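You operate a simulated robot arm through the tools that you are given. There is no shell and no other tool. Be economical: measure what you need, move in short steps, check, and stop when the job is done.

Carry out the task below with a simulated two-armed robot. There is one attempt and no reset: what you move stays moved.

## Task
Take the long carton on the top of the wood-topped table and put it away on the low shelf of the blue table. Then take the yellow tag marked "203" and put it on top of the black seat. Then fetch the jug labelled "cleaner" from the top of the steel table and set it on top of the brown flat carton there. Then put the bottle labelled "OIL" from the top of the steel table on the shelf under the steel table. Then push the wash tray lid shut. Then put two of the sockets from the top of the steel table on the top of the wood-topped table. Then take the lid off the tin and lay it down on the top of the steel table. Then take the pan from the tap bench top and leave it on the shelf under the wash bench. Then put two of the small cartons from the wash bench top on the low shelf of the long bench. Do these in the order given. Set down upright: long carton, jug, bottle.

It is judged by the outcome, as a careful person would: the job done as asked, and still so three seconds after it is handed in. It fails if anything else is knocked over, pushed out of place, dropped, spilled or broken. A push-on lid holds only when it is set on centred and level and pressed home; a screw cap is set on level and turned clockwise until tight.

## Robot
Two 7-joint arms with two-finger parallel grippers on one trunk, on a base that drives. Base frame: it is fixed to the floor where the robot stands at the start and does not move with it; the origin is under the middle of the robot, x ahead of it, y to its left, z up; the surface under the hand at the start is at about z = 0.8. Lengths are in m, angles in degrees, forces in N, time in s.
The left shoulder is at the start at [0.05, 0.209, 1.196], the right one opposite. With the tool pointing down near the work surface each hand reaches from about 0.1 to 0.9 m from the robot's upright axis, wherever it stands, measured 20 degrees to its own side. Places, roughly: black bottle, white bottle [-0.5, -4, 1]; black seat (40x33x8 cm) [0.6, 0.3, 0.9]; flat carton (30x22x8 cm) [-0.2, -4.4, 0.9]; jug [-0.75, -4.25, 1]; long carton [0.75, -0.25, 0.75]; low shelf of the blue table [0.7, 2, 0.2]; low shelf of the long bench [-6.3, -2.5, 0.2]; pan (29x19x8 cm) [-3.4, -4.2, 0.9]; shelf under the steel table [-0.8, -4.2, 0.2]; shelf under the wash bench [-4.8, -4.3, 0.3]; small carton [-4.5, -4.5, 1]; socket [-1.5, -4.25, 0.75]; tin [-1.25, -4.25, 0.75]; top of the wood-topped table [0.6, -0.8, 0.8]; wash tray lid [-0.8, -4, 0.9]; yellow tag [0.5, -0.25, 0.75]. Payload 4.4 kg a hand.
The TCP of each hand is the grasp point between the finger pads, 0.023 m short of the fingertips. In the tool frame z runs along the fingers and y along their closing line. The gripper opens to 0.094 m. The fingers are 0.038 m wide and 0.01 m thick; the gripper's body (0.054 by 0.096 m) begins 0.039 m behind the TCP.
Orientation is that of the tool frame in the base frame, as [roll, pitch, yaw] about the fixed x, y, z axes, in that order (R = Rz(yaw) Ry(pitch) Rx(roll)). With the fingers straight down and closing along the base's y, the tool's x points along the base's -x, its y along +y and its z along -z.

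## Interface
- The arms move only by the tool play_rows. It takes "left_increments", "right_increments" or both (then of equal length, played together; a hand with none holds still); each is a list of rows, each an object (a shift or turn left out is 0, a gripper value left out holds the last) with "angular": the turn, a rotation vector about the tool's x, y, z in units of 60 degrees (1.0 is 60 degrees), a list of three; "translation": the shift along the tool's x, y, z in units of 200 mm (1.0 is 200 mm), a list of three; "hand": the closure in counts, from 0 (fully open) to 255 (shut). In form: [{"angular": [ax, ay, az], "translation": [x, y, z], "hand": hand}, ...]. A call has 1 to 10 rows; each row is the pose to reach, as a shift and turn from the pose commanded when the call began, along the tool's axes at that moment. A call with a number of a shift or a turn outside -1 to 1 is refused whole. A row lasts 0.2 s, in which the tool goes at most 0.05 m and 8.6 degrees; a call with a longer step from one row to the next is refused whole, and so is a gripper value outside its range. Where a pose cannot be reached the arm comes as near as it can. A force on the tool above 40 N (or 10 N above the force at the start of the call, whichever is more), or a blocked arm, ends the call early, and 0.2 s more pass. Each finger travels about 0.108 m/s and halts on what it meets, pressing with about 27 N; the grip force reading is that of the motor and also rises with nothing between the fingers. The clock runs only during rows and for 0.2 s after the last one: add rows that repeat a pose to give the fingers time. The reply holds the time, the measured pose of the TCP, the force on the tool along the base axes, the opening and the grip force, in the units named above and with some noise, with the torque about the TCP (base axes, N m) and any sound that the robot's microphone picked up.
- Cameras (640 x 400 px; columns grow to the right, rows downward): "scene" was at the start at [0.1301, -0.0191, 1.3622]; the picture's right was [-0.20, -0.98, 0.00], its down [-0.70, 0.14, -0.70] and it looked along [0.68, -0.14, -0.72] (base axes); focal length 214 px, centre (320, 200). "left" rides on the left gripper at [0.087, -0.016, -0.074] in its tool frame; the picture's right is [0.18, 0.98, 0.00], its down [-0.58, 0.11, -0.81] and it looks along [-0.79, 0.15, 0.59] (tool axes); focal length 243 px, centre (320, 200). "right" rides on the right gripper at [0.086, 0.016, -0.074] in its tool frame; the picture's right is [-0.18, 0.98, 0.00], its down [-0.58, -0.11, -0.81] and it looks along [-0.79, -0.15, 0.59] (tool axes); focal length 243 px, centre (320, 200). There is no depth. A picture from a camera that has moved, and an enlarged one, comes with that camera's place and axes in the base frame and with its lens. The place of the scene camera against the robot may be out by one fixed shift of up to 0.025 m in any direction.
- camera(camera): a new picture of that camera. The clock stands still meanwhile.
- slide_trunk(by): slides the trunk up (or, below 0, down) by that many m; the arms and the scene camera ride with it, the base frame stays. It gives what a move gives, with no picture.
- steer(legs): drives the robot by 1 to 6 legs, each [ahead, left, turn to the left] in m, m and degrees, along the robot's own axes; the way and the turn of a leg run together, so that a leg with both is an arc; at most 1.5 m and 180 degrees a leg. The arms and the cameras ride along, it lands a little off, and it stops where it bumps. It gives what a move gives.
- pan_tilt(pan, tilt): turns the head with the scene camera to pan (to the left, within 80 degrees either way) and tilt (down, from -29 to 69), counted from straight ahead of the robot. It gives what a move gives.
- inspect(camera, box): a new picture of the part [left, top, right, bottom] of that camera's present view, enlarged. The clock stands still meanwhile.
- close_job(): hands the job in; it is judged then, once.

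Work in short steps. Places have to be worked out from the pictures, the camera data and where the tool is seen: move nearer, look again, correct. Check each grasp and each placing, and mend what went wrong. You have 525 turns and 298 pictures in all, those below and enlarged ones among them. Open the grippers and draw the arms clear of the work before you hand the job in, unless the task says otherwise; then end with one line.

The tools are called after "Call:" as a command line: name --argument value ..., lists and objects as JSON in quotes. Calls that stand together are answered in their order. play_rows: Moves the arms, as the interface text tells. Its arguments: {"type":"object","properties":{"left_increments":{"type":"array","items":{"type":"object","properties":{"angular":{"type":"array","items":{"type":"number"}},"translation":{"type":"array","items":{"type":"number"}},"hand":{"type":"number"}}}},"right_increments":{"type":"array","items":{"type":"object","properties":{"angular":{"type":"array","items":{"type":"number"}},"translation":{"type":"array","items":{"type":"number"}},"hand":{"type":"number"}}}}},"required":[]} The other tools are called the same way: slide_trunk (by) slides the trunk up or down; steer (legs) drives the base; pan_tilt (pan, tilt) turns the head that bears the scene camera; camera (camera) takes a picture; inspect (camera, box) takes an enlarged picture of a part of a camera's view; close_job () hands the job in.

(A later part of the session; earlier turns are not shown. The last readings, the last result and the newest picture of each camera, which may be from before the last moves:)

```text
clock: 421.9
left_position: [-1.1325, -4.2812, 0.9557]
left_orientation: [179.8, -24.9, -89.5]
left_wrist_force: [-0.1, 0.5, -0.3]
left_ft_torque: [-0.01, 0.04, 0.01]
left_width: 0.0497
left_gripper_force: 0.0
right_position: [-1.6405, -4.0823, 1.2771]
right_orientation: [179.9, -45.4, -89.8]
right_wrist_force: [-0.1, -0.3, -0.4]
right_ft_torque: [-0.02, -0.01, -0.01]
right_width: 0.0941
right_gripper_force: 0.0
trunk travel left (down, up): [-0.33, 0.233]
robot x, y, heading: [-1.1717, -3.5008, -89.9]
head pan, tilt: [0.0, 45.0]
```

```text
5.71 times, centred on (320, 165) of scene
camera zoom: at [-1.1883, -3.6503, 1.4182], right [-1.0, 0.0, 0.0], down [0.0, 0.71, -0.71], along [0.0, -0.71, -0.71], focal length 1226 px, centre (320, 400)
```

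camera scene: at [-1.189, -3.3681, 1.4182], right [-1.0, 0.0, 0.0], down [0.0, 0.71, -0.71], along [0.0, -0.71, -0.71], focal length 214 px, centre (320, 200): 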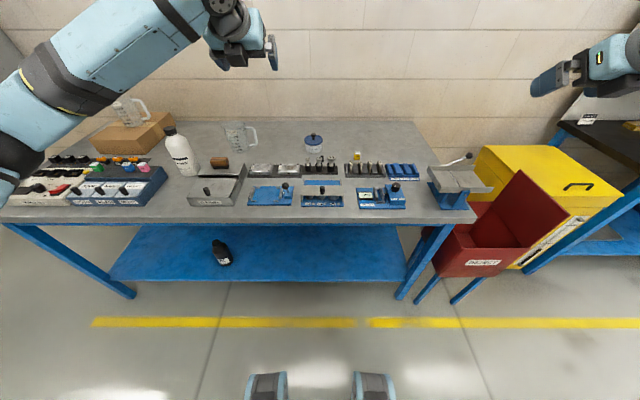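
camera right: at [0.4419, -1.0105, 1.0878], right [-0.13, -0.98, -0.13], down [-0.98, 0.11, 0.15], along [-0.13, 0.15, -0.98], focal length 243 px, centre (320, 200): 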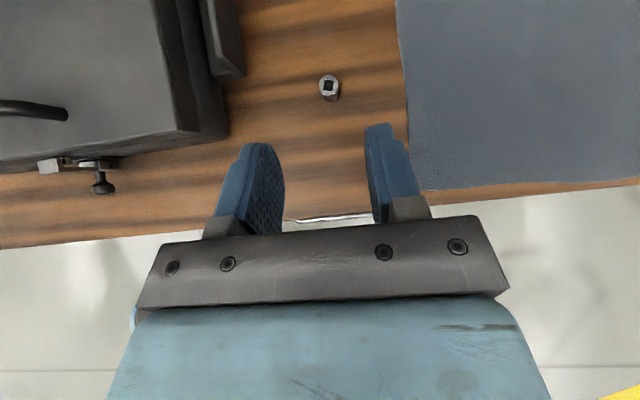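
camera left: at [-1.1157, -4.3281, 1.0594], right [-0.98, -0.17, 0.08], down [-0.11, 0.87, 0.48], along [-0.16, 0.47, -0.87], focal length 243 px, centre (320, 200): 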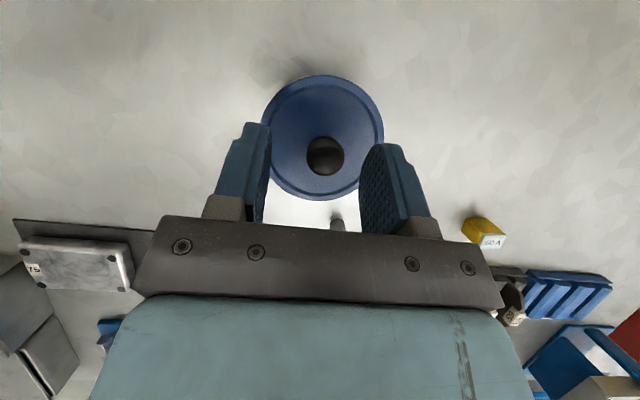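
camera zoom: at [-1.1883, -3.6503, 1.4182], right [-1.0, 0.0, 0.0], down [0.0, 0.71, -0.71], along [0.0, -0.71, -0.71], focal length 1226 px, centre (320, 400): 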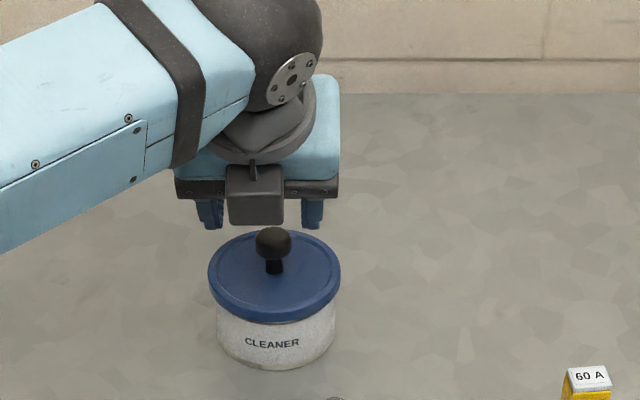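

Call:
play_rows --left_increments '[{"translation": [-0.02, 0, 0.04], "hand": 120}, {"translation": [-0.04, 0, 0.085], "hand": 120}]'

Call:
camera --camera "left"

Call:
inspect --camera "scene" --box '[270, 130, 370, 200]'

```text
clock: 422.5
left_position: [-1.1328, -4.2821, 0.937]
left_orientation: [179.8, -25.1, -89.6]
left_wrist_force: [-0.1, -0.7, -0.2]
left_ft_torque: [0.01, 0.0, 0.0]
left_width: 0.05
left_gripper_force: 0.0
right_position: [-1.6396, -4.0825, 1.2775]
right_orientation: [-180.0, -45.4, -89.8]
right_wrist_force: [-0.3, -0.6, -0.4]
right_ft_torque: [0.03, -0.02, 0.0]
right_width: 0.0939
right_gripper_force: 0.0
trunk travel left (down, up): [-0.33, 0.233]
robot x, y, heading: [-1.1728, -3.5002, -89.8]
head pan, tilt: [0.0, 45.0]
```

```text
135 pictures are left
camera left: at [-1.1155, -4.3281, 1.041], right [-0.98, -0.17, 0.08], down [-0.11, 0.87, 0.48], along [-0.15, 0.47, -0.87], focal length 243 px, centre (320, 200)
```

left: 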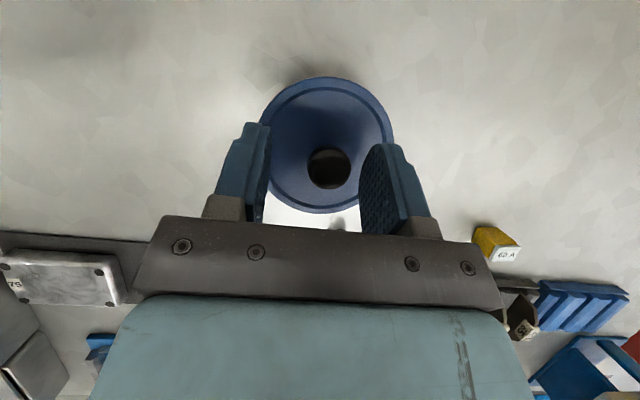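

```text
5.71 times, centred on (320, 165) of scene
camera zoom: at [-1.1882, -3.6502, 1.4182], right [-1.0, 0.0, 0.0], down [0.0, 0.71, -0.71], along [0.0, -0.71, -0.71], focal length 1226 px, centre (320, 400)
```

zoom: 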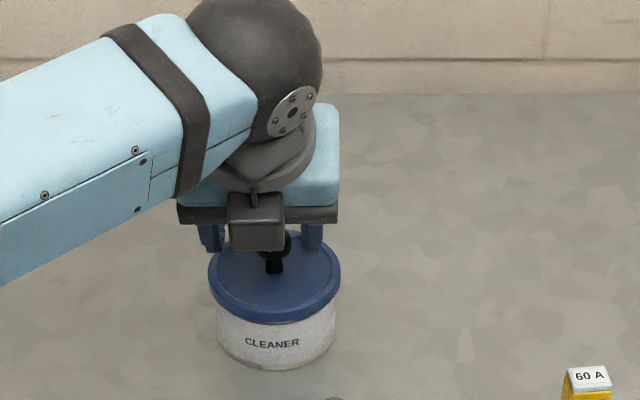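

Call:
play_rows --left_increments '[{"translation": [-0.012, 0, 0.025], "hand": 120}, {"translation": [-0.025, -0.01, 0.055], "hand": 120}]'

Call:
play_rows --left_increments '[{"hand": 190}, {"hand": 255}, {"hand": 255}, {"hand": 255}]'

Call:
camera --camera "left"

```text
clock: 423.1
left_position: [-1.1316, -4.282, 0.925]
left_orientation: [179.7, -25.0, -89.4]
left_wrist_force: [-0.7, 0.6, 0.9]
left_ft_torque: [-0.03, -0.03, 0.02]
left_width: 0.0497
left_gripper_force: 0.0
right_position: [-1.6407, -4.0815, 1.2785]
right_orientation: [179.9, -45.4, -89.8]
right_wrist_force: [-0.5, -0.7, -0.1]
right_ft_torque: [-0.06, 0.01, 0.0]
right_width: 0.094
right_gripper_force: 0.1
trunk travel left (down, up): [-0.33, 0.233]
robot x, y, heading: [-1.1741, -3.4968, -89.7]
head pan, tilt: [0.0, 45.0]
```

```text
clock: 424.1
left_position: [-1.1319, -4.2824, 0.925]
left_orientation: [179.7, -25.0, -89.5]
left_wrist_force: [-2.0, 2.0, 1.5]
left_ft_torque: [0.03, 0.01, 0.04]
left_width: 0.0219
left_gripper_force: 27.1
right_position: [-1.6404, -4.0816, 1.2781]
right_orientation: [180.0, -45.4, -89.8]
right_wrist_force: [0.1, -0.7, -0.2]
right_ft_torque: [-0.01, 0.03, -0.02]
right_width: 0.0939
right_gripper_force: 0.1
trunk travel left (down, up): [-0.33, 0.233]
robot x, y, heading: [-1.1684, -3.5003, -89.9]
head pan, tilt: [0.0, 45.0]
```

```text
133 pictures are left
camera left: at [-1.1139, -4.3279, 1.0289], right [-0.98, -0.17, 0.08], down [-0.11, 0.87, 0.48], along [-0.15, 0.47, -0.87], focal length 243 px, centre (320, 200)
```

left: 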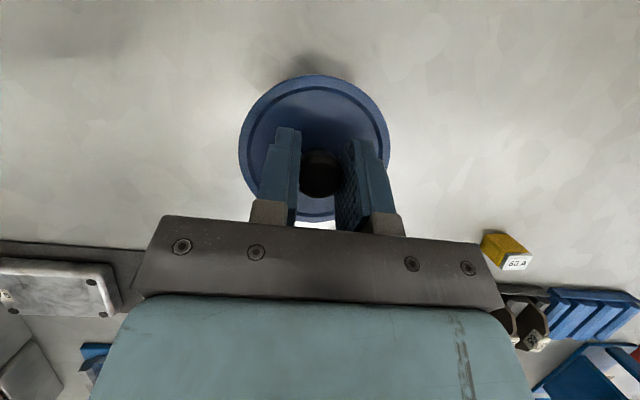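

The knob is gripped. Lift slowly and watch the force.

Call:
play_rows --left_increments '[{"translation": [0.01, 0, -0.022], "hand": 255}, {"translation": [0.02, 0, -0.045], "hand": 255}, {"translation": [0.03, 0, -0.068], "hand": 255}]'

Call:
inspect --camera "scene" --box '[270, 130, 370, 200]'

```text
clock: 424.9
left_position: [-1.1296, -4.2813, 0.9403]
left_orientation: [179.8, -24.9, -89.5]
left_wrist_force: [-0.5, 0.8, 0.6]
left_ft_torque: [-0.03, 0.01, 0.01]
left_width: 0.0218
left_gripper_force: 26.6
right_position: [-1.6407, -4.0815, 1.277]
right_orientation: [-179.9, -45.5, -89.8]
right_wrist_force: [0.1, 0.0, 0.5]
right_ft_torque: [0.01, 0.0, -0.03]
right_width: 0.0942
right_gripper_force: 0.1
trunk travel left (down, up): [-0.33, 0.233]
robot x, y, heading: [-1.1735, -3.4963, -90.1]
head pan, tilt: [0.0, 45.0]
heard: snap
```

```text
5.71 times, centred on (320, 165) of scene
camera zoom: at [-1.1881, -3.6501, 1.4182], right [-1.0, 0.0, 0.0], down [0.0, 0.71, -0.71], along [0.0, -0.71, -0.71], focal length 1226 px, centre (320, 400)
```

zoom: 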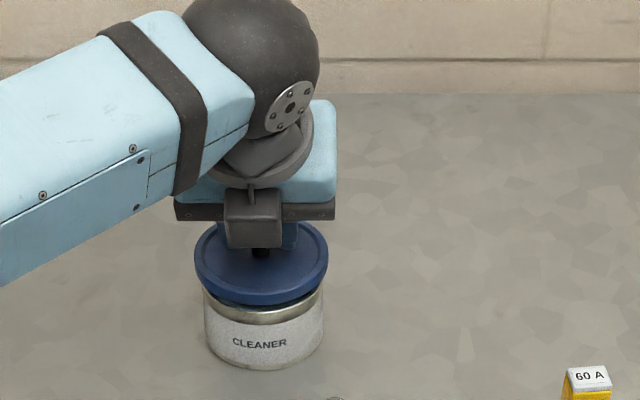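

The lid has come off (snap), tin stays upright. I'll raise it and move it left to the free area at about (−1.0, −4.29).

Call:
play_rows --left_increments '[{"translation": [0.08, 0, -0.17], "hand": 255}, {"translation": [0.16, 0, -0.34], "hand": 255}, {"translation": [0.22, 0, -0.5], "hand": 255}, {"translation": [0.22, -0.2, -0.5], "hand": 255}, {"translation": [0.22, -0.4, -0.5], "hand": 255}, {"translation": [0.22, -0.6, -0.5], "hand": 255}, {"translation": [0.22, -0.65, -0.5], "hand": 255}]'

Call:
camera --camera "left"

Call:
camera --camera "scene"

```text
clock: 426.5
left_position: [-1.0007, -4.2789, 1.049]
left_orientation: [179.7, -25.0, -89.5]
left_wrist_force: [0.2, -0.9, -0.6]
left_ft_torque: [0.0, -0.03, 0.01]
left_width: 0.0219
left_gripper_force: 27.0
right_position: [-1.6402, -4.0827, 1.2768]
right_orientation: [-180.0, -45.4, -89.8]
right_wrist_force: [0.0, -0.6, 0.5]
right_ft_torque: [-0.01, -0.03, -0.01]
right_width: 0.0941
right_gripper_force: 0.0
trunk travel left (down, up): [-0.33, 0.233]
robot x, y, heading: [-1.1741, -3.4954, -89.8]
head pan, tilt: [0.0, 45.0]
```

```text
131 pictures are left
camera left: at [-0.9838, -4.3245, 1.1527], right [-0.98, -0.17, 0.08], down [-0.11, 0.87, 0.48], along [-0.15, 0.47, -0.87], focal length 243 px, centre (320, 200)
```

left: 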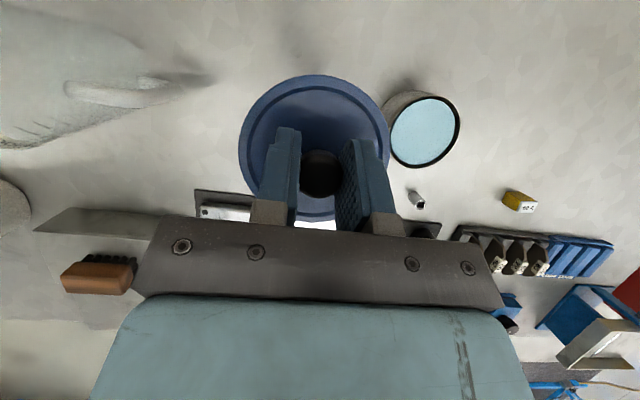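

```text
130 pictures are left
camera scene: at [-1.1884, -3.6502, 1.4182], right [-1.0, 0.0, 0.0], down [0.0, 0.71, -0.71], along [0.0, -0.71, -0.71], focal length 214 px, centre (320, 200)
```

scene: 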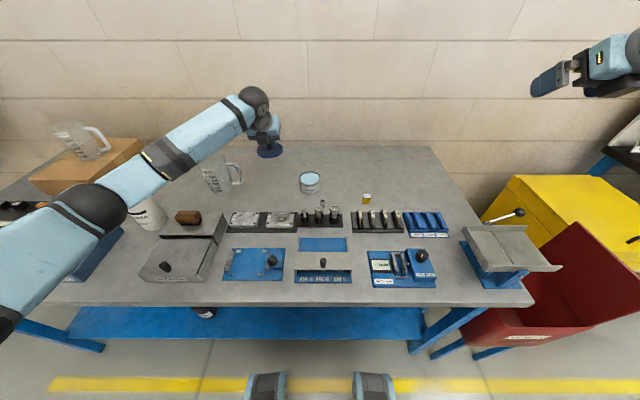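

Call:
play_rows --left_increments '[{"translation": [-0.08, 0, 0.17], "hand": 255}, {"translation": [-0.16, 0, 0.34], "hand": 255}, {"translation": [-0.24, 0, 0.51], "hand": 255}, {"translation": [-0.28, 0, 0.6], "hand": 255}]'

Call:
play_rows --left_increments '[{"translation": [-0.01, 0, 0.022], "hand": 255}, {"translation": [-0.02, 0, 0.044], "hand": 255}, {"translation": [-0.03, 0, 0.066], "hand": 255}, {"translation": [-0.04, 0, 0.088], "hand": 255}, {"translation": [-0.05, 0, 0.11], "hand": 255}]'

Call:
inspect --camera "scene" --box '[220, 110, 340, 210]'

```text
clock: 427.5
left_position: [-1.0002, -4.2782, 0.9144]
left_orientation: [179.8, -25.0, -89.5]
left_wrist_force: [-0.3, 0.4, -0.3]
left_ft_torque: [-0.01, 0.01, -0.03]
left_width: 0.0217
left_gripper_force: 26.8
right_position: [-1.6395, -4.0825, 1.2776]
right_orientation: [180.0, -45.4, -89.9]
right_wrist_force: [0.1, 0.1, 0.2]
right_ft_torque: [-0.02, 0.01, 0.0]
right_width: 0.094
right_gripper_force: 0.1
trunk travel left (down, up): [-0.33, 0.233]
robot x, y, heading: [-1.1779, -3.4995, -90.1]
head pan, tilt: [0.0, 45.0]
```

```text
clock: 428.7
left_position: [-1.0009, -4.2781, 0.8911]
left_orientation: [179.8, -25.0, -89.5]
left_wrist_force: [0.9, -0.6, -0.9]
left_ft_torque: [-0.04, 0.0, 0.0]
left_width: 0.0219
left_gripper_force: 27.2
right_position: [-1.6416, -4.0819, 1.2773]
right_orientation: [-180.0, -45.4, -89.7]
right_wrist_force: [0.3, -0.3, 0.7]
right_ft_torque: [-0.01, 0.02, -0.01]
right_width: 0.0938
right_gripper_force: 0.0
trunk travel left (down, up): [-0.33, 0.233]
robot x, y, heading: [-1.1735, -3.4974, -89.8]
head pan, tilt: [0.0, 45.0]
```

```text
4.00 times, centred on (280, 160) of scene
camera zoom: at [-1.1881, -3.6501, 1.4182], right [-1.0, 0.0, 0.0], down [0.0, 0.71, -0.71], along [0.0, -0.71, -0.71], focal length 858 px, centre (480, 360)
```

zoom: 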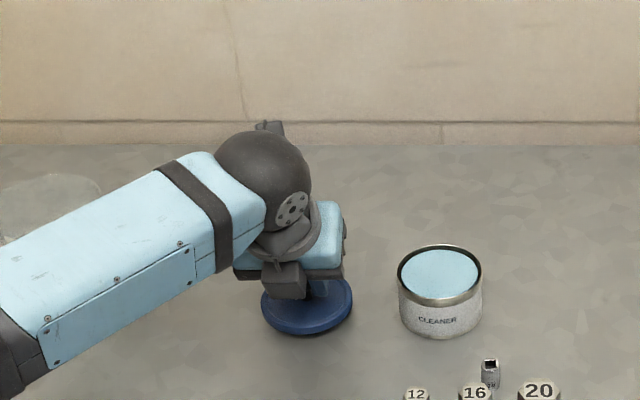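

Call:
play_rows --left_increments '[{"translation": [-0.01, 0, 0.02], "hand": 255}, {"translation": [-0.02, 0, 0.04], "hand": 255}, {"translation": [-0.025, 0, 0.055], "hand": 255}]'

Call:
play_rows --left_increments '[{"translation": [-0.01, 0, 0.02], "hand": 255}, {"translation": [-0.02, 0, 0.04], "hand": 255}]'

```text
clock: 429.5
left_position: [-1.0028, -4.2795, 0.8794]
left_orientation: [179.7, -25.0, -89.5]
left_wrist_force: [0.3, 0.3, -0.5]
left_ft_torque: [0.0, 0.0, 0.01]
left_width: 0.0218
left_gripper_force: 26.8
right_position: [-1.6414, -4.0815, 1.2781]
right_orientation: [-180.0, -45.3, -89.9]
right_wrist_force: [0.6, 0.1, 0.6]
right_ft_torque: [-0.03, 0.01, 0.0]
right_width: 0.094
right_gripper_force: 0.1
trunk travel left (down, up): [-0.33, 0.233]
robot x, y, heading: [-1.1717, -3.4977, -89.7]
head pan, tilt: [0.0, 45.0]
```

```text
clock: 430.1
left_position: [-1.0028, -4.277, 0.8774]
left_orientation: [179.7, -25.7, -89.4]
left_wrist_force: [3.1, -8.2, 31.8]
left_ft_torque: [-0.01, -0.05, 0.04]
left_width: 0.0219
left_gripper_force: 27.6
right_position: [-1.6411, -4.08, 1.2797]
right_orientation: [180.0, -45.6, -89.7]
right_wrist_force: [0.4, -0.1, 0.2]
right_ft_torque: [0.0, 0.0, -0.01]
right_width: 0.0938
right_gripper_force: 0.1
trunk travel left (down, up): [-0.33, 0.233]
robot x, y, heading: [-1.1723, -3.4985, -89.5]
head pan, tilt: [0.0, 45.0]
```

Contact. Ease, release, and lift off.

Call:
play_rows --left_increments '[{"translation": [0.015, 0, -0.032], "hand": 255}, {"translation": [0.015, 0, -0.032], "hand": 200}, {"translation": [0.015, 0, -0.032], "hand": 120}, {"translation": [0.015, 0, -0.032], "hand": 120}, {"translation": [0.05, 0, -0.15], "hand": 120}, {"translation": [0.12, 0, -0.32], "hand": 120}, {"translation": [0.2, 0, -0.5], "hand": 120}, {"translation": [0.25, 0, -0.7], "hand": 120}]'

Call:
camera --camera "left"

Call:
inspect --camera "scene" --box '[220, 110, 340, 210]'

```text
clock: 431.9
left_position: [-0.9999, -4.2626, 1.0208]
left_orientation: [179.9, -25.1, -89.4]
left_wrist_force: [0.4, -0.5, 0.1]
left_ft_torque: [-0.03, -0.04, -0.03]
left_width: 0.0498
left_gripper_force: 0.0
right_position: [-1.6422, -4.0815, 1.2777]
right_orientation: [-180.0, -45.5, -89.9]
right_wrist_force: [0.4, 0.4, 0.7]
right_ft_torque: [-0.01, -0.02, -0.04]
right_width: 0.094
right_gripper_force: 0.0
trunk travel left (down, up): [-0.33, 0.233]
robot x, y, heading: [-1.175, -3.5003, -89.7]
head pan, tilt: [0.0, 45.0]
```

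```text
128 pictures are left
camera left: at [-0.9827, -4.3092, 1.1245], right [-0.98, -0.18, 0.08], down [-0.12, 0.87, 0.48], along [-0.15, 0.47, -0.87], focal length 243 px, centre (320, 200)
```

left: 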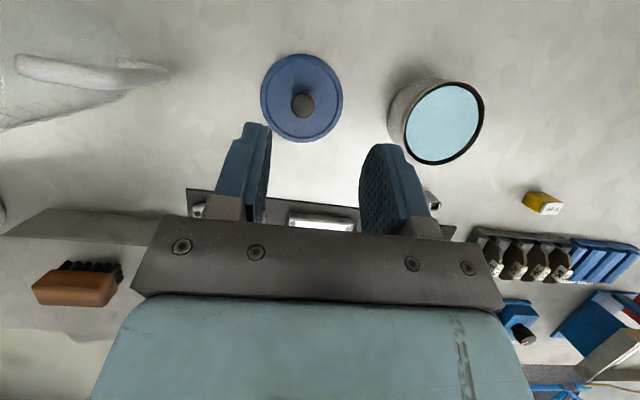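

```text
4.00 times, centred on (280, 160) of scene
camera zoom: at [-1.1883, -3.6488, 1.4183], right [-1.0, 0.0, 0.0], down [0.0, 0.71, -0.71], along [0.0, -0.71, -0.71], focal length 858 px, centre (480, 360)
```

zoom: 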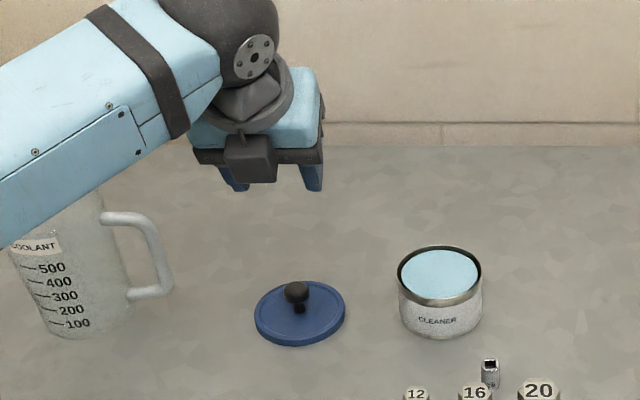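

The lid lies flat on the steel table. Next: the pan on the tap bench. I'll retract and drive right (west).

Call:
play_rows --left_increments '[{"translation": [-0.05, 0.05, -0.2], "hand": 0}, {"translation": [-0.1, 0.1, -0.4], "hand": 0}, {"translation": [-0.2, 0.1, -0.6], "hand": 0}, {"translation": [-0.35, 0.1, -0.75], "hand": 0}, {"translation": [-0.5, 0.1, -0.9], "hand": 0}]'

Call:
steer --legs '[[-0.75, 0, 0], [0, -1.2, 0]]'

Call:
pan_tilt --pan -25 --tilt 25

Call:
camera --camera "scene"

```text
clock: 433.1
left_position: [-1.0229, -4.0976, 1.14]
left_orientation: [179.8, -25.1, -89.4]
left_wrist_force: [0.2, 0.2, 0.2]
left_ft_torque: [0.01, -0.02, 0.03]
left_width: 0.094
left_gripper_force: 0.1
right_position: [-1.6407, -4.081, 1.2781]
right_orientation: [180.0, -45.4, -89.8]
right_wrist_force: [0.1, -0.3, 0.5]
right_ft_torque: [0.02, -0.01, -0.01]
right_width: 0.0939
right_gripper_force: 0.1
trunk travel left (down, up): [-0.33, 0.233]
robot x, y, heading: [-1.1748, -3.503, -89.7]
head pan, tilt: [0.0, 45.0]
```

```text
clock: 447.6
left_position: [-2.2241, -3.3579, 1.1388]
left_orientation: [179.8, -25.0, -89.5]
left_wrist_force: [0.3, -0.6, 0.6]
left_ft_torque: [0.03, 0.02, 0.01]
left_width: 0.0942
left_gripper_force: 0.1
right_position: [-2.8427, -3.3423, 1.2774]
right_orientation: [-180.0, -45.4, -89.7]
right_wrist_force: [-0.6, -0.9, 1.2]
right_ft_torque: [0.02, -0.02, 0.0]
right_width: 0.0937
right_gripper_force: 0.1
trunk travel left (down, up): [-0.33, 0.233]
robot x, y, heading: [-2.3723, -2.7546, -89.7]
head pan, tilt: [0.0, 45.0]
```

```text
clock: 448.4
left_position: [-2.2251, -3.3563, 1.1393]
left_orientation: [179.7, -25.0, -89.6]
left_wrist_force: [-0.6, -0.4, 0.6]
left_ft_torque: [0.02, 0.02, 0.0]
left_width: 0.0942
left_gripper_force: 0.1
right_position: [-2.8421, -3.3411, 1.2769]
right_orientation: [180.0, -45.3, -89.8]
right_wrist_force: [0.1, -0.3, 0.5]
right_ft_torque: [0.02, 0.01, -0.01]
right_width: 0.0939
right_gripper_force: 0.0
trunk travel left (down, up): [-0.33, 0.233]
robot x, y, heading: [-2.3731, -2.7556, -89.7]
head pan, tilt: [-25.0, 25.0]
```

```text
126 pictures are left
camera scene: at [-2.4288, -2.9118, 1.4487], right [-0.91, 0.42, 0.0], down [0.18, 0.38, -0.91], along [-0.38, -0.82, -0.42], focal length 214 px, centre (320, 200)
```

scene: 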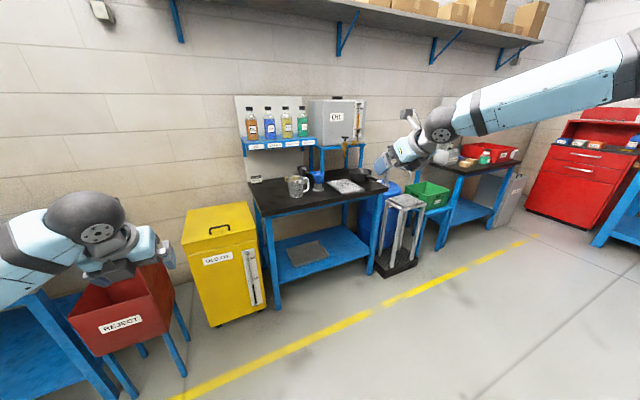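

The tap bench is ahead-right and the wash bench beyond it. I'll go closer to the tap bench.

Call:
steer --legs '[[0.2, -0.9, 0]]'

Call:
pan_tilt --pan 0 --tilt 40

Call:
camera --camera "scene"

Call:
inspect --camera "scene" --box '[240, 80, 440, 220]'

```text
clock: 456.7
left_position: [-3.1237, -3.5566, 1.14]
left_orientation: [179.8, -25.0, -89.2]
left_wrist_force: [0.5, 1.0, 0.2]
left_ft_torque: [-0.03, -0.01, 0.05]
left_width: 0.0941
left_gripper_force: 0.2
right_position: [-3.7395, -3.5444, 1.2776]
right_orientation: [180.0, -45.4, -89.7]
right_wrist_force: [0.7, 0.6, 0.7]
right_ft_torque: [0.01, -0.02, 0.0]
right_width: 0.0938
right_gripper_force: 0.1
trunk travel left (down, up): [-0.33, 0.233]
robot x, y, heading: [-3.2768, -2.9566, -89.5]
head pan, tilt: [-25.0, 25.0]
```

```text
clock: 457.6
left_position: [-3.1227, -3.5583, 1.1387]
left_orientation: [179.8, -24.9, -89.3]
left_wrist_force: [0.4, 0.2, -0.8]
left_ft_torque: [0.0, -0.02, -0.03]
left_width: 0.0941
left_gripper_force: 0.0
right_position: [-3.7404, -3.5436, 1.2765]
right_orientation: [-180.0, -45.5, -89.6]
right_wrist_force: [0.0, 0.0, -0.1]
right_ft_torque: [0.0, 0.01, -0.02]
right_width: 0.0942
right_gripper_force: 0.2
trunk travel left (down, up): [-0.33, 0.233]
robot x, y, heading: [-3.2745, -2.9598, -89.7]
head pan, tilt: [0.0, 40.0]
```

```text
125 pictures are left
camera scene: at [-3.2895, -3.114, 1.4255], right [-1.0, 0.0, 0.0], down [0.0, 0.64, -0.77], along [0.0, -0.77, -0.64], focal length 214 px, centre (320, 200)
```

scene: 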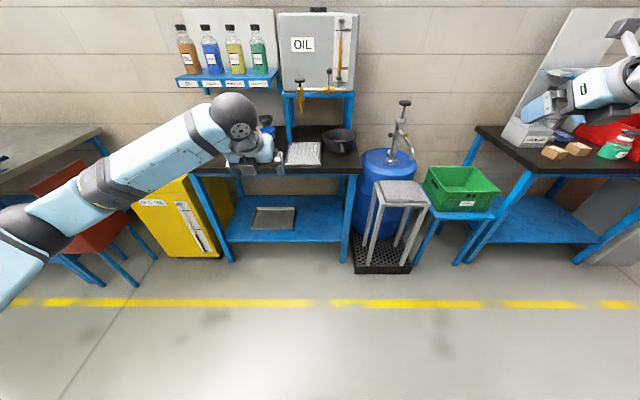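

```text
2.86 times, centred on (340, 150) of scene
camera zoom: at [-3.2895, -3.114, 1.4255], right [-1.0, 0.0, 0.0], down [0.0, 0.64, -0.77], along [0.0, -0.77, -0.64], focal length 613 px, centre (263, 343)
```

zoom: 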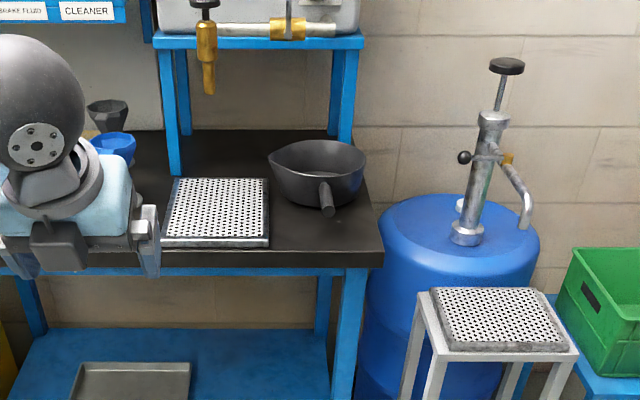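

The pan (round, handle toward the robot) is at about (−3.39, −4.3). I'll approach and look at its handle with the left camera.

Call:
play_rows --right_increments '[{"translation": [-0.1, 0, -0.15], "hand": 0}, {"translation": [-0.2, 0, -0.3], "hand": 0}, {"translation": [-0.3, 0, -0.45], "hand": 0}, {"translation": [-0.4, 0, -0.6], "hand": 0}]'

Call:
steer --legs '[[0.42, -0.13, 0]]'

Call:
play_rows --left_increments '[{"angular": [0, 0.08, 0], "translation": [0, 0.1, -0.05], "hand": 0}, {"angular": [0, 0.16, 0], "translation": [0, 0.25, -0.05], "hand": 0}, {"angular": [0, 0.24, 0], "translation": [0, 0.4, -0.05], "hand": 0}, {"angular": [0, 0.333, 0], "translation": [0, 0.6, -0.05], "hand": 0}]'

Call:
camera --camera "left"

Call:
inspect --camera "scene" --box '[240, 60, 440, 200]'

```text
clock: 458.6
left_position: [-3.1222, -3.5567, 1.1404]
left_orientation: [179.7, -25.1, -89.2]
left_wrist_force: [0.3, 0.3, 0.7]
left_ft_torque: [-0.04, -0.02, 0.0]
left_width: 0.094
left_gripper_force: 0.1
right_position: [-3.7416, -3.3993, 1.3056]
right_orientation: [-180.0, -45.5, -89.6]
right_wrist_force: [0.3, -0.2, -0.1]
right_ft_torque: [-0.01, 0.0, -0.03]
right_width: 0.094
right_gripper_force: 0.0
trunk travel left (down, up): [-0.33, 0.233]
robot x, y, heading: [-3.2744, -2.9572, -89.6]
head pan, tilt: [0.0, 40.0]
```

```text
clock: 461.3
left_position: [-3.2503, -3.9816, 1.1396]
left_orientation: [179.8, -25.0, -89.4]
left_wrist_force: [-0.3, 0.2, -0.9]
left_ft_torque: [0.04, 0.01, 0.01]
left_width: 0.094
left_gripper_force: 0.0
right_position: [-3.8693, -3.8244, 1.3055]
right_orientation: [-179.9, -45.4, -89.6]
right_wrist_force: [0.2, -0.2, 0.7]
right_ft_torque: [0.01, -0.02, 0.01]
right_width: 0.094
right_gripper_force: 0.0
trunk travel left (down, up): [-0.33, 0.233]
robot x, y, heading: [-3.404, -3.3814, -89.7]
head pan, tilt: [0.0, 40.0]
```

```text
clock: 462.3
left_position: [-3.3737, -3.9793, 1.1485]
left_orientation: [179.9, -45.1, -89.3]
left_wrist_force: [0.3, 0.3, -0.4]
left_ft_torque: [0.01, -0.03, 0.03]
left_width: 0.0941
left_gripper_force: 0.1
right_position: [-3.8716, -3.8252, 1.3046]
right_orientation: [-179.9, -45.4, -89.7]
right_wrist_force: [0.2, 0.6, -0.5]
right_ft_torque: [0.01, 0.01, 0.0]
right_width: 0.0941
right_gripper_force: 0.0
trunk travel left (down, up): [-0.33, 0.233]
robot x, y, heading: [-3.4012, -3.3863, -89.8]
head pan, tilt: [0.0, 40.0]
```

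```text
123 pictures are left
camera left: at [-3.3555, -3.9873, 1.2621], right [-0.98, -0.14, 0.13], down [-0.12, 0.98, 0.16], along [-0.15, 0.14, -0.98], focal length 243 px, centre (320, 200)
```

left: 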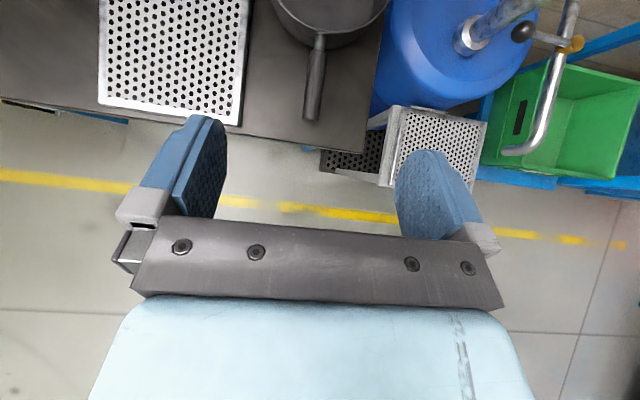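

```text
2.86 times, centred on (340, 130) of scene
camera zoom: at [-3.4196, -3.5384, 1.4254], right [-1.0, -0.01, 0.0], down [0.0, 0.64, -0.77], along [0.01, -0.77, -0.64], focal length 613 px, centre (263, 400)
```

zoom: 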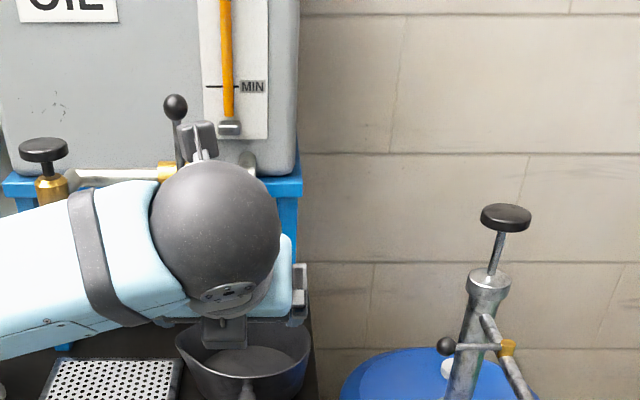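

Call:
play_rows --left_increments '[{"translation": [-0.12, 0, 0.12], "hand": 0}, {"translation": [-0.24, 0.02, 0.24], "hand": 0}, {"translation": [-0.36, 0.03, 0.36], "hand": 0}]'

Call:
camera --camera "left"

```text
clock: 463.1
left_position: [-3.3774, -3.9796, 1.0476]
left_orientation: [179.7, -45.1, -89.2]
left_wrist_force: [0.1, 0.4, -0.5]
left_ft_torque: [-0.06, 0.03, -0.02]
left_width: 0.094
left_gripper_force: 0.1
right_position: [-3.8692, -3.8261, 1.305]
right_orientation: [179.9, -45.4, -89.6]
right_wrist_force: [0.6, -0.2, -0.2]
right_ft_torque: [0.02, 0.01, 0.0]
right_width: 0.0938
right_gripper_force: 0.1
trunk travel left (down, up): [-0.33, 0.233]
robot x, y, heading: [-3.4016, -3.3823, -89.8]
head pan, tilt: [0.0, 40.0]
```

```text
121 pictures are left
camera left: at [-3.3598, -3.9868, 1.1605], right [-0.98, -0.14, 0.13], down [-0.12, 0.98, 0.16], along [-0.15, 0.14, -0.98], focal length 243 px, centre (320, 200)
```

left: 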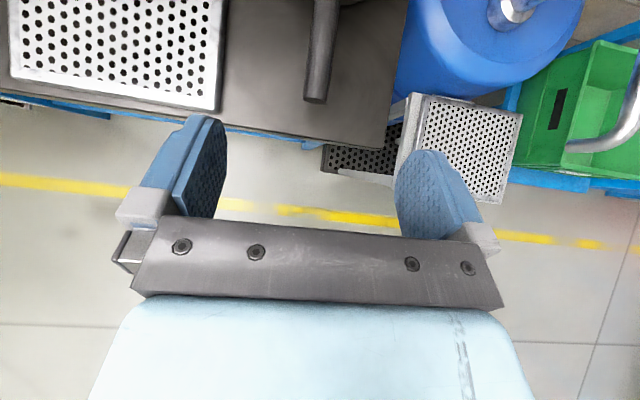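

Triangulation puts the handle at z≈0.87, x≈−3.383, y −4.165…−4.056. I'll come down astride the handle near its root.

Call:
play_rows --left_increments '[{"translation": [-0.02, 0.015, 0.17], "hand": 0}, {"translation": [-0.04, 0.028, 0.34], "hand": 0}, {"translation": [-0.06, 0.028, 0.51], "hand": 0}, {"translation": [-0.07, 0.028, 0.68], "hand": 0}, {"translation": [-0.07, 0.028, 0.85], "hand": 0}]'

Call:
camera --camera "left"

Call:
pan_tilt --pan 0 --tilt 55

Call:
inspect --camera "scene" --box '[220, 60, 420, 200]'

```text
clock: 464.3
left_position: [-3.3824, -4.0883, 0.9157]
left_orientation: [179.8, -45.0, -89.3]
left_wrist_force: [0.1, 2.1, 0.5]
left_ft_torque: [0.02, 0.0, 0.01]
left_width: 0.0941
left_gripper_force: 0.2
right_position: [-3.8698, -3.8253, 1.3062]
right_orientation: [180.0, -45.4, -89.6]
right_wrist_force: [-1.0, 0.3, 0.0]
right_ft_torque: [0.05, 0.0, 0.03]
right_width: 0.0942
right_gripper_force: 0.0
trunk travel left (down, up): [-0.33, 0.233]
robot x, y, heading: [-3.3978, -3.3832, -89.6]
head pan, tilt: [0.0, 40.0]
```

```text
120 pictures are left
camera left: at [-3.3657, -4.0967, 1.0298], right [-0.98, -0.14, 0.13], down [-0.12, 0.98, 0.16], along [-0.15, 0.14, -0.98], focal length 243 px, centre (320, 200)
```

left: 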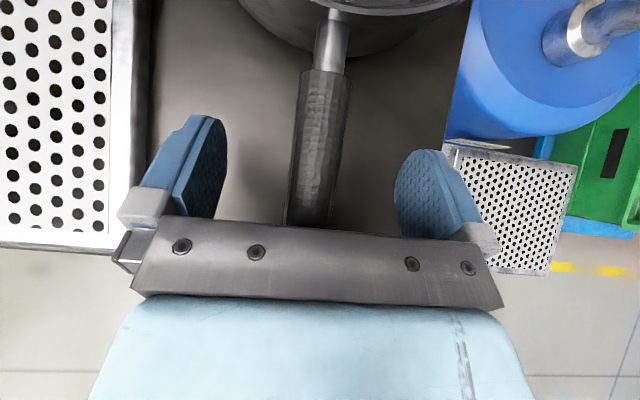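

```text
clock: 465.1
left_position: [-3.3817, -4.0885, 0.9163]
left_orientation: [179.8, -45.0, -89.3]
left_wrist_force: [-0.2, 0.6, 1.0]
left_ft_torque: [0.02, -0.02, -0.02]
left_width: 0.0942
left_gripper_force: 0.1
right_position: [-3.8696, -3.8257, 1.3058]
right_orientation: [-180.0, -45.4, -89.7]
right_wrist_force: [-0.1, -0.7, -0.1]
right_ft_torque: [-0.03, -0.01, 0.01]
right_width: 0.0942
right_gripper_force: 0.0
trunk travel left (down, up): [-0.33, 0.233]
robot x, y, heading: [-3.3997, -3.381, -89.7]
head pan, tilt: [0.0, 55.0]
```

```text
2.86 times, centred on (320, 130) of scene
camera zoom: at [-3.4176, -3.5253, 1.4049], right [-1.0, -0.01, 0.0], down [0.0, 0.82, -0.57], along [0.0, -0.57, -0.82], focal length 613 px, centre (320, 400)
```

zoom: 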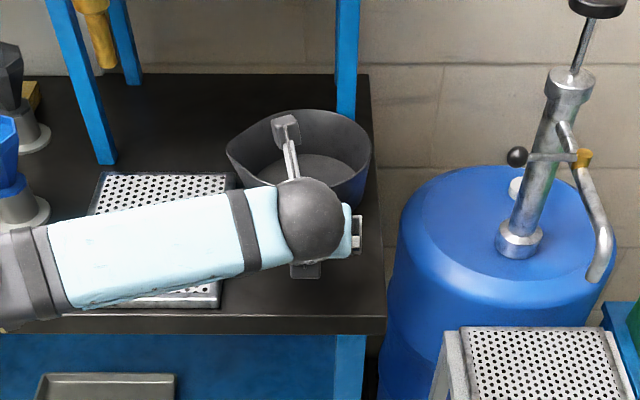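

Call:
play_rows --left_increments '[{"translation": [0.03, 0, 0.1], "hand": 0}, {"translation": [0.055, 0, 0.2], "hand": 0}, {"translation": [0.055, 0, 0.239], "hand": 0}]'

Call:
camera --camera "left"

```text
clock: 465.9
left_position: [-3.3805, -4.131, 0.8909]
left_orientation: [179.7, -45.0, -89.2]
left_wrist_force: [-0.4, 0.5, 1.0]
left_ft_torque: [0.03, -0.01, -0.01]
left_width: 0.094
left_gripper_force: 0.1
right_position: [-3.8698, -3.8242, 1.305]
right_orientation: [-180.0, -45.4, -89.6]
right_wrist_force: [0.4, 0.7, -0.8]
right_ft_torque: [-0.05, -0.01, -0.01]
right_width: 0.094
right_gripper_force: 0.0
trunk travel left (down, up): [-0.33, 0.233]
robot x, y, heading: [-3.4055, -3.385, -89.6]
head pan, tilt: [0.0, 55.0]
```

```text
118 pictures are left
camera left: at [-3.3648, -4.1388, 1.0049], right [-0.98, -0.14, 0.13], down [-0.12, 0.98, 0.16], along [-0.15, 0.14, -0.98], focal length 243 px, centre (320, 200)
```

left: 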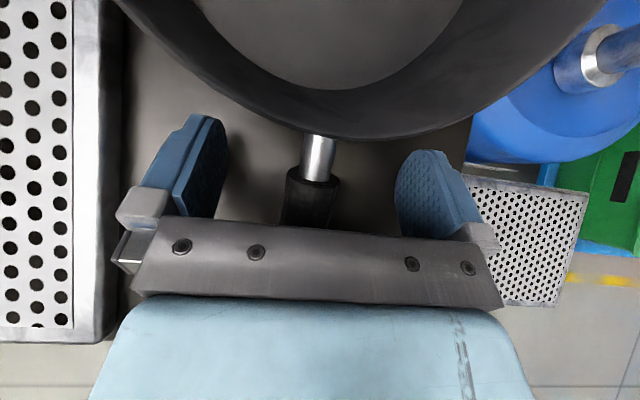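

The tips would touch the rim when closing; I'll back up 2 cm so they take the black grip part, then close.

Call:
play_rows --left_increments '[{"translation": [-0.092, 0, -0.064], "hand": 0}, {"translation": [-0.092, 0, -0.064], "hand": 0}, {"translation": [-0.092, 0, -0.064], "hand": 120}, {"translation": [-0.092, 0, -0.064], "hand": 255}, {"translation": [-0.092, 0, -0.064], "hand": 255}, {"translation": [-0.092, 0, -0.064], "hand": 255}]'

Call:
camera --camera "left"

```text
clock: 467.2
left_position: [-3.38, -4.1065, 0.8899]
left_orientation: [179.6, -45.2, -89.1]
left_wrist_force: [15.5, 7.5, 23.8]
left_ft_torque: [-0.19, -0.35, 1.13]
left_width: 0.0229
left_gripper_force: 27.5
right_position: [-3.8682, -3.8217, 1.3077]
right_orientation: [179.9, -45.6, -89.4]
right_wrist_force: [0.2, -0.5, -0.8]
right_ft_torque: [0.01, 0.01, 0.0]
right_width: 0.0942
right_gripper_force: 0.0
trunk travel left (down, up): [-0.33, 0.233]
robot x, y, heading: [-3.4035, -3.3835, -89.7]
head pan, tilt: [0.0, 55.0]
```

```text
117 pictures are left
camera left: at [-3.3638, -4.1142, 1.0033], right [-0.98, -0.14, 0.14], down [-0.12, 0.98, 0.16], along [-0.15, 0.14, -0.98], focal length 243 px, centre (320, 200)
```

left: 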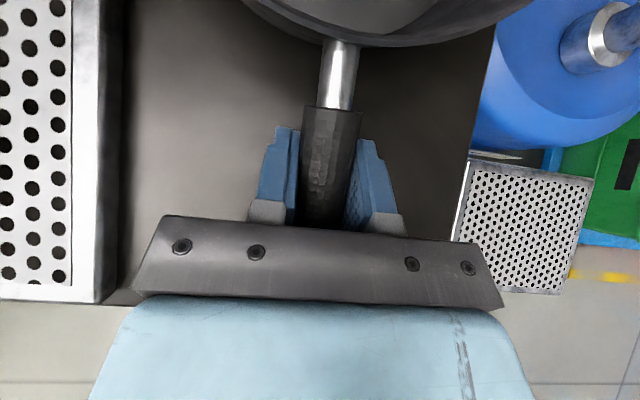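

Handle gripped. Lift a few centimetres and check.

Call:
play_rows --left_increments '[{"translation": [0.04, 0, -0.04], "hand": 255}, {"translation": [0.08, 0, -0.08], "hand": 255}, {"translation": [0.14, 0, -0.14], "hand": 255}, {"translation": [0.2, 0, -0.2], "hand": 255}]'

Call:
camera --camera "left"

Call:
inspect --camera "scene" --box '[220, 60, 420, 200]'

```text
clock: 468.2
left_position: [-3.3814, -4.1064, 0.9427]
left_orientation: [179.7, -44.9, -89.3]
left_wrist_force: [3.9, 20.8, -6.6]
left_ft_torque: [0.48, 0.05, 0.09]
left_width: 0.0225
left_gripper_force: 26.8
right_position: [-3.8694, -3.8256, 1.3058]
right_orientation: [180.0, -45.4, -89.5]
right_wrist_force: [0.3, -0.3, -0.2]
right_ft_torque: [0.01, 0.01, 0.01]
right_width: 0.0939
right_gripper_force: 0.1
trunk travel left (down, up): [-0.33, 0.233]
robot x, y, heading: [-3.3986, -3.3828, -89.7]
head pan, tilt: [0.0, 55.0]
```

```text
116 pictures are left
camera left: at [-3.3645, -4.115, 1.0573], right [-0.98, -0.14, 0.13], down [-0.12, 0.98, 0.16], along [-0.15, 0.14, -0.98], focal length 243 px, centre (320, 200)
```

left: 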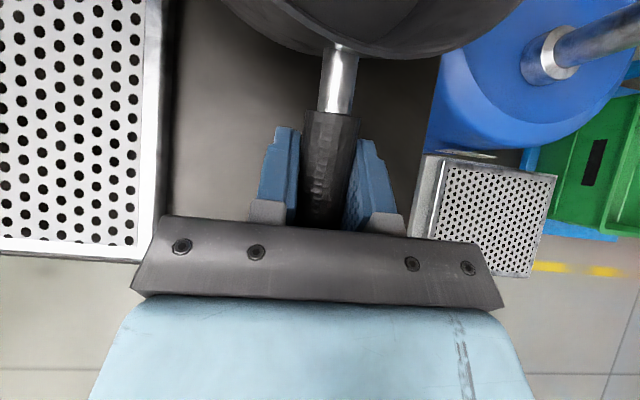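

```text
2.86 times, centred on (320, 130) of scene
camera zoom: at [-3.417, -3.5238, 1.4049], right [-1.0, -0.01, 0.0], down [0.0, 0.82, -0.57], along [0.0, -0.57, -0.82], focal length 613 px, centre (320, 400)
```

zoom: 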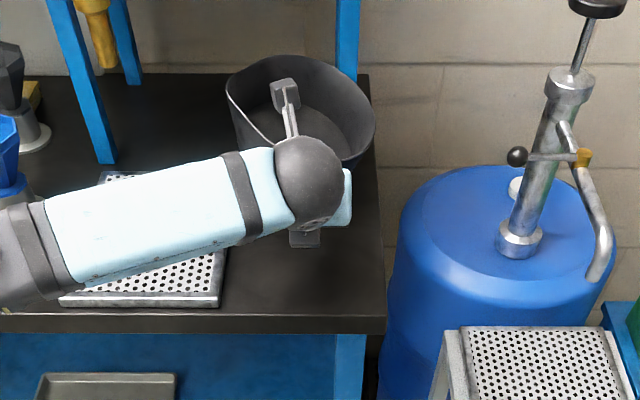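

The pan is drooping somewhat with its far edge on the bench. I'll lift further to see whether it hangs securely.

Call:
play_rows --left_increments '[{"translation": [0.06, 0, -0.06], "hand": 255}, {"translation": [0.12, 0, -0.12], "hand": 255}, {"translation": [0.2, 0, -0.2], "hand": 255}, {"translation": [0.28, 0, -0.28], "hand": 255}]'

Call:
camera --camera "left"

Call:
inspect --camera "scene" --box '[220, 40, 420, 180]'

```text
clock: 469.2
left_position: [-3.3822, -4.1072, 1.0258]
left_orientation: [179.7, -45.3, -89.2]
left_wrist_force: [5.2, 20.1, -3.3]
left_ft_torque: [0.12, 0.09, 0.22]
left_width: 0.0226
left_gripper_force: 26.9
right_position: [-3.8691, -3.8237, 1.3068]
right_orientation: [180.0, -45.6, -89.6]
right_wrist_force: [0.1, 0.1, -0.2]
right_ft_torque: [-0.02, -0.03, 0.01]
right_width: 0.0938
right_gripper_force: 0.1
trunk travel left (down, up): [-0.33, 0.233]
robot x, y, heading: [-3.4061, -3.3818, -89.8]
head pan, tilt: [0.0, 55.0]
```

```text
114 pictures are left
camera left: at [-3.3648, -4.1155, 1.1389], right [-0.98, -0.14, 0.13], down [-0.12, 0.98, 0.16], along [-0.15, 0.14, -0.98], focal length 243 px, centre (320, 200)
```

left: 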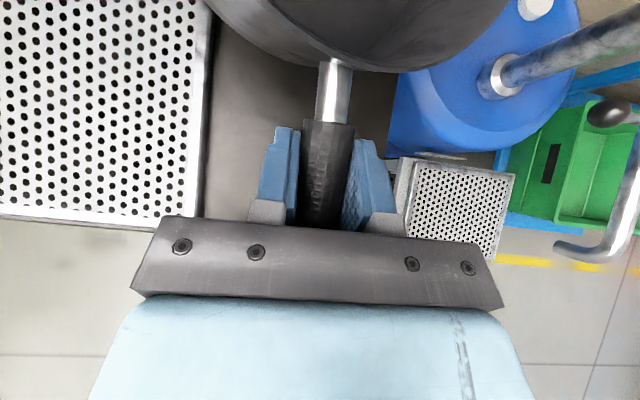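

```text
2.86 times, centred on (320, 110) of scene
camera zoom: at [-3.4171, -3.5233, 1.4051], right [-1.0, 0.0, 0.0], down [0.0, 0.82, -0.58], along [0.0, -0.58, -0.82], focal length 613 px, centre (320, 457)
```

zoom: 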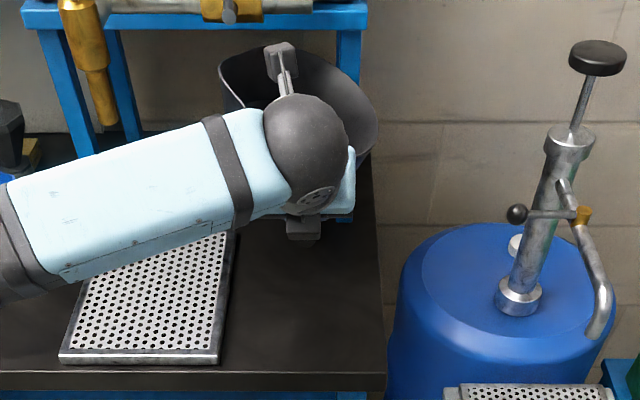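

The far side droops and touches the stand's post behind. I'll move up and back together to free it and see the weight.

Call:
play_rows --left_increments '[{"translation": [-0.08, 0, -0.12], "hand": 255}, {"translation": [-0.16, 0, -0.26], "hand": 255}, {"translation": [-0.2, 0, -0.42], "hand": 255}, {"translation": [-0.24, 0, -0.58], "hand": 255}, {"translation": [-0.28, 0, -0.74], "hand": 255}]'

Call:
camera --camera "left"

Call:
inspect --camera "scene" --box '[220, 40, 420, 180]'

```text
clock: 470.4
left_position: [-3.3816, -3.9632, 1.0876]
left_orientation: [179.7, -45.0, -89.2]
left_wrist_force: [-0.2, 0.3, -2.0]
left_ft_torque: [0.24, 0.01, 0.01]
left_width: 0.0224
left_gripper_force: 27.4
right_position: [-3.8692, -3.8246, 1.3059]
right_orientation: [180.0, -45.4, -89.6]
right_wrist_force: [0.2, 0.0, -0.6]
right_ft_torque: [0.01, 0.0, 0.0]
right_width: 0.0941
right_gripper_force: 0.0
trunk travel left (down, up): [-0.33, 0.233]
robot x, y, heading: [-3.4023, -3.3857, -89.5]
head pan, tilt: [0.0, 55.0]
```

```text
112 pictures are left
camera left: at [-3.3653, -3.9718, 1.2014], right [-0.98, -0.14, 0.13], down [-0.12, 0.98, 0.16], along [-0.15, 0.14, -0.98], focal length 243 px, centre (320, 200)
```

left: 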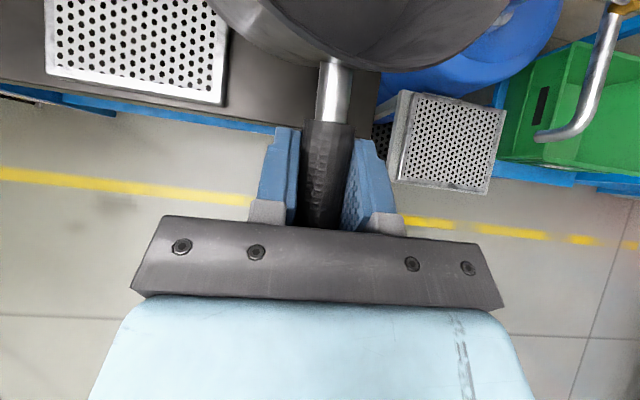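

```text
2.86 times, centred on (320, 110) of scene
camera zoom: at [-3.4177, -3.5249, 1.4048], right [-1.0, -0.01, 0.0], down [0.0, 0.82, -0.57], along [0.0, -0.57, -0.82], focal length 613 px, centre (320, 457)
```

zoom: 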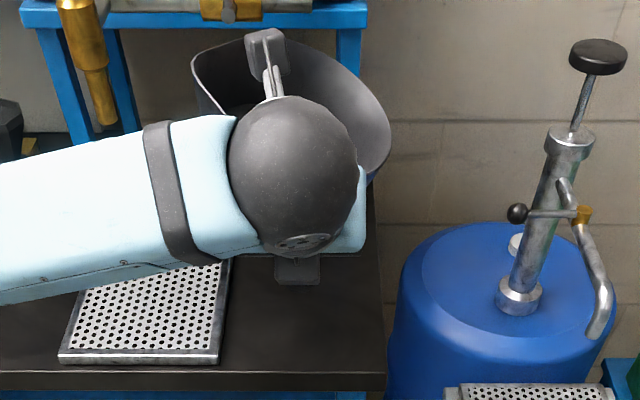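

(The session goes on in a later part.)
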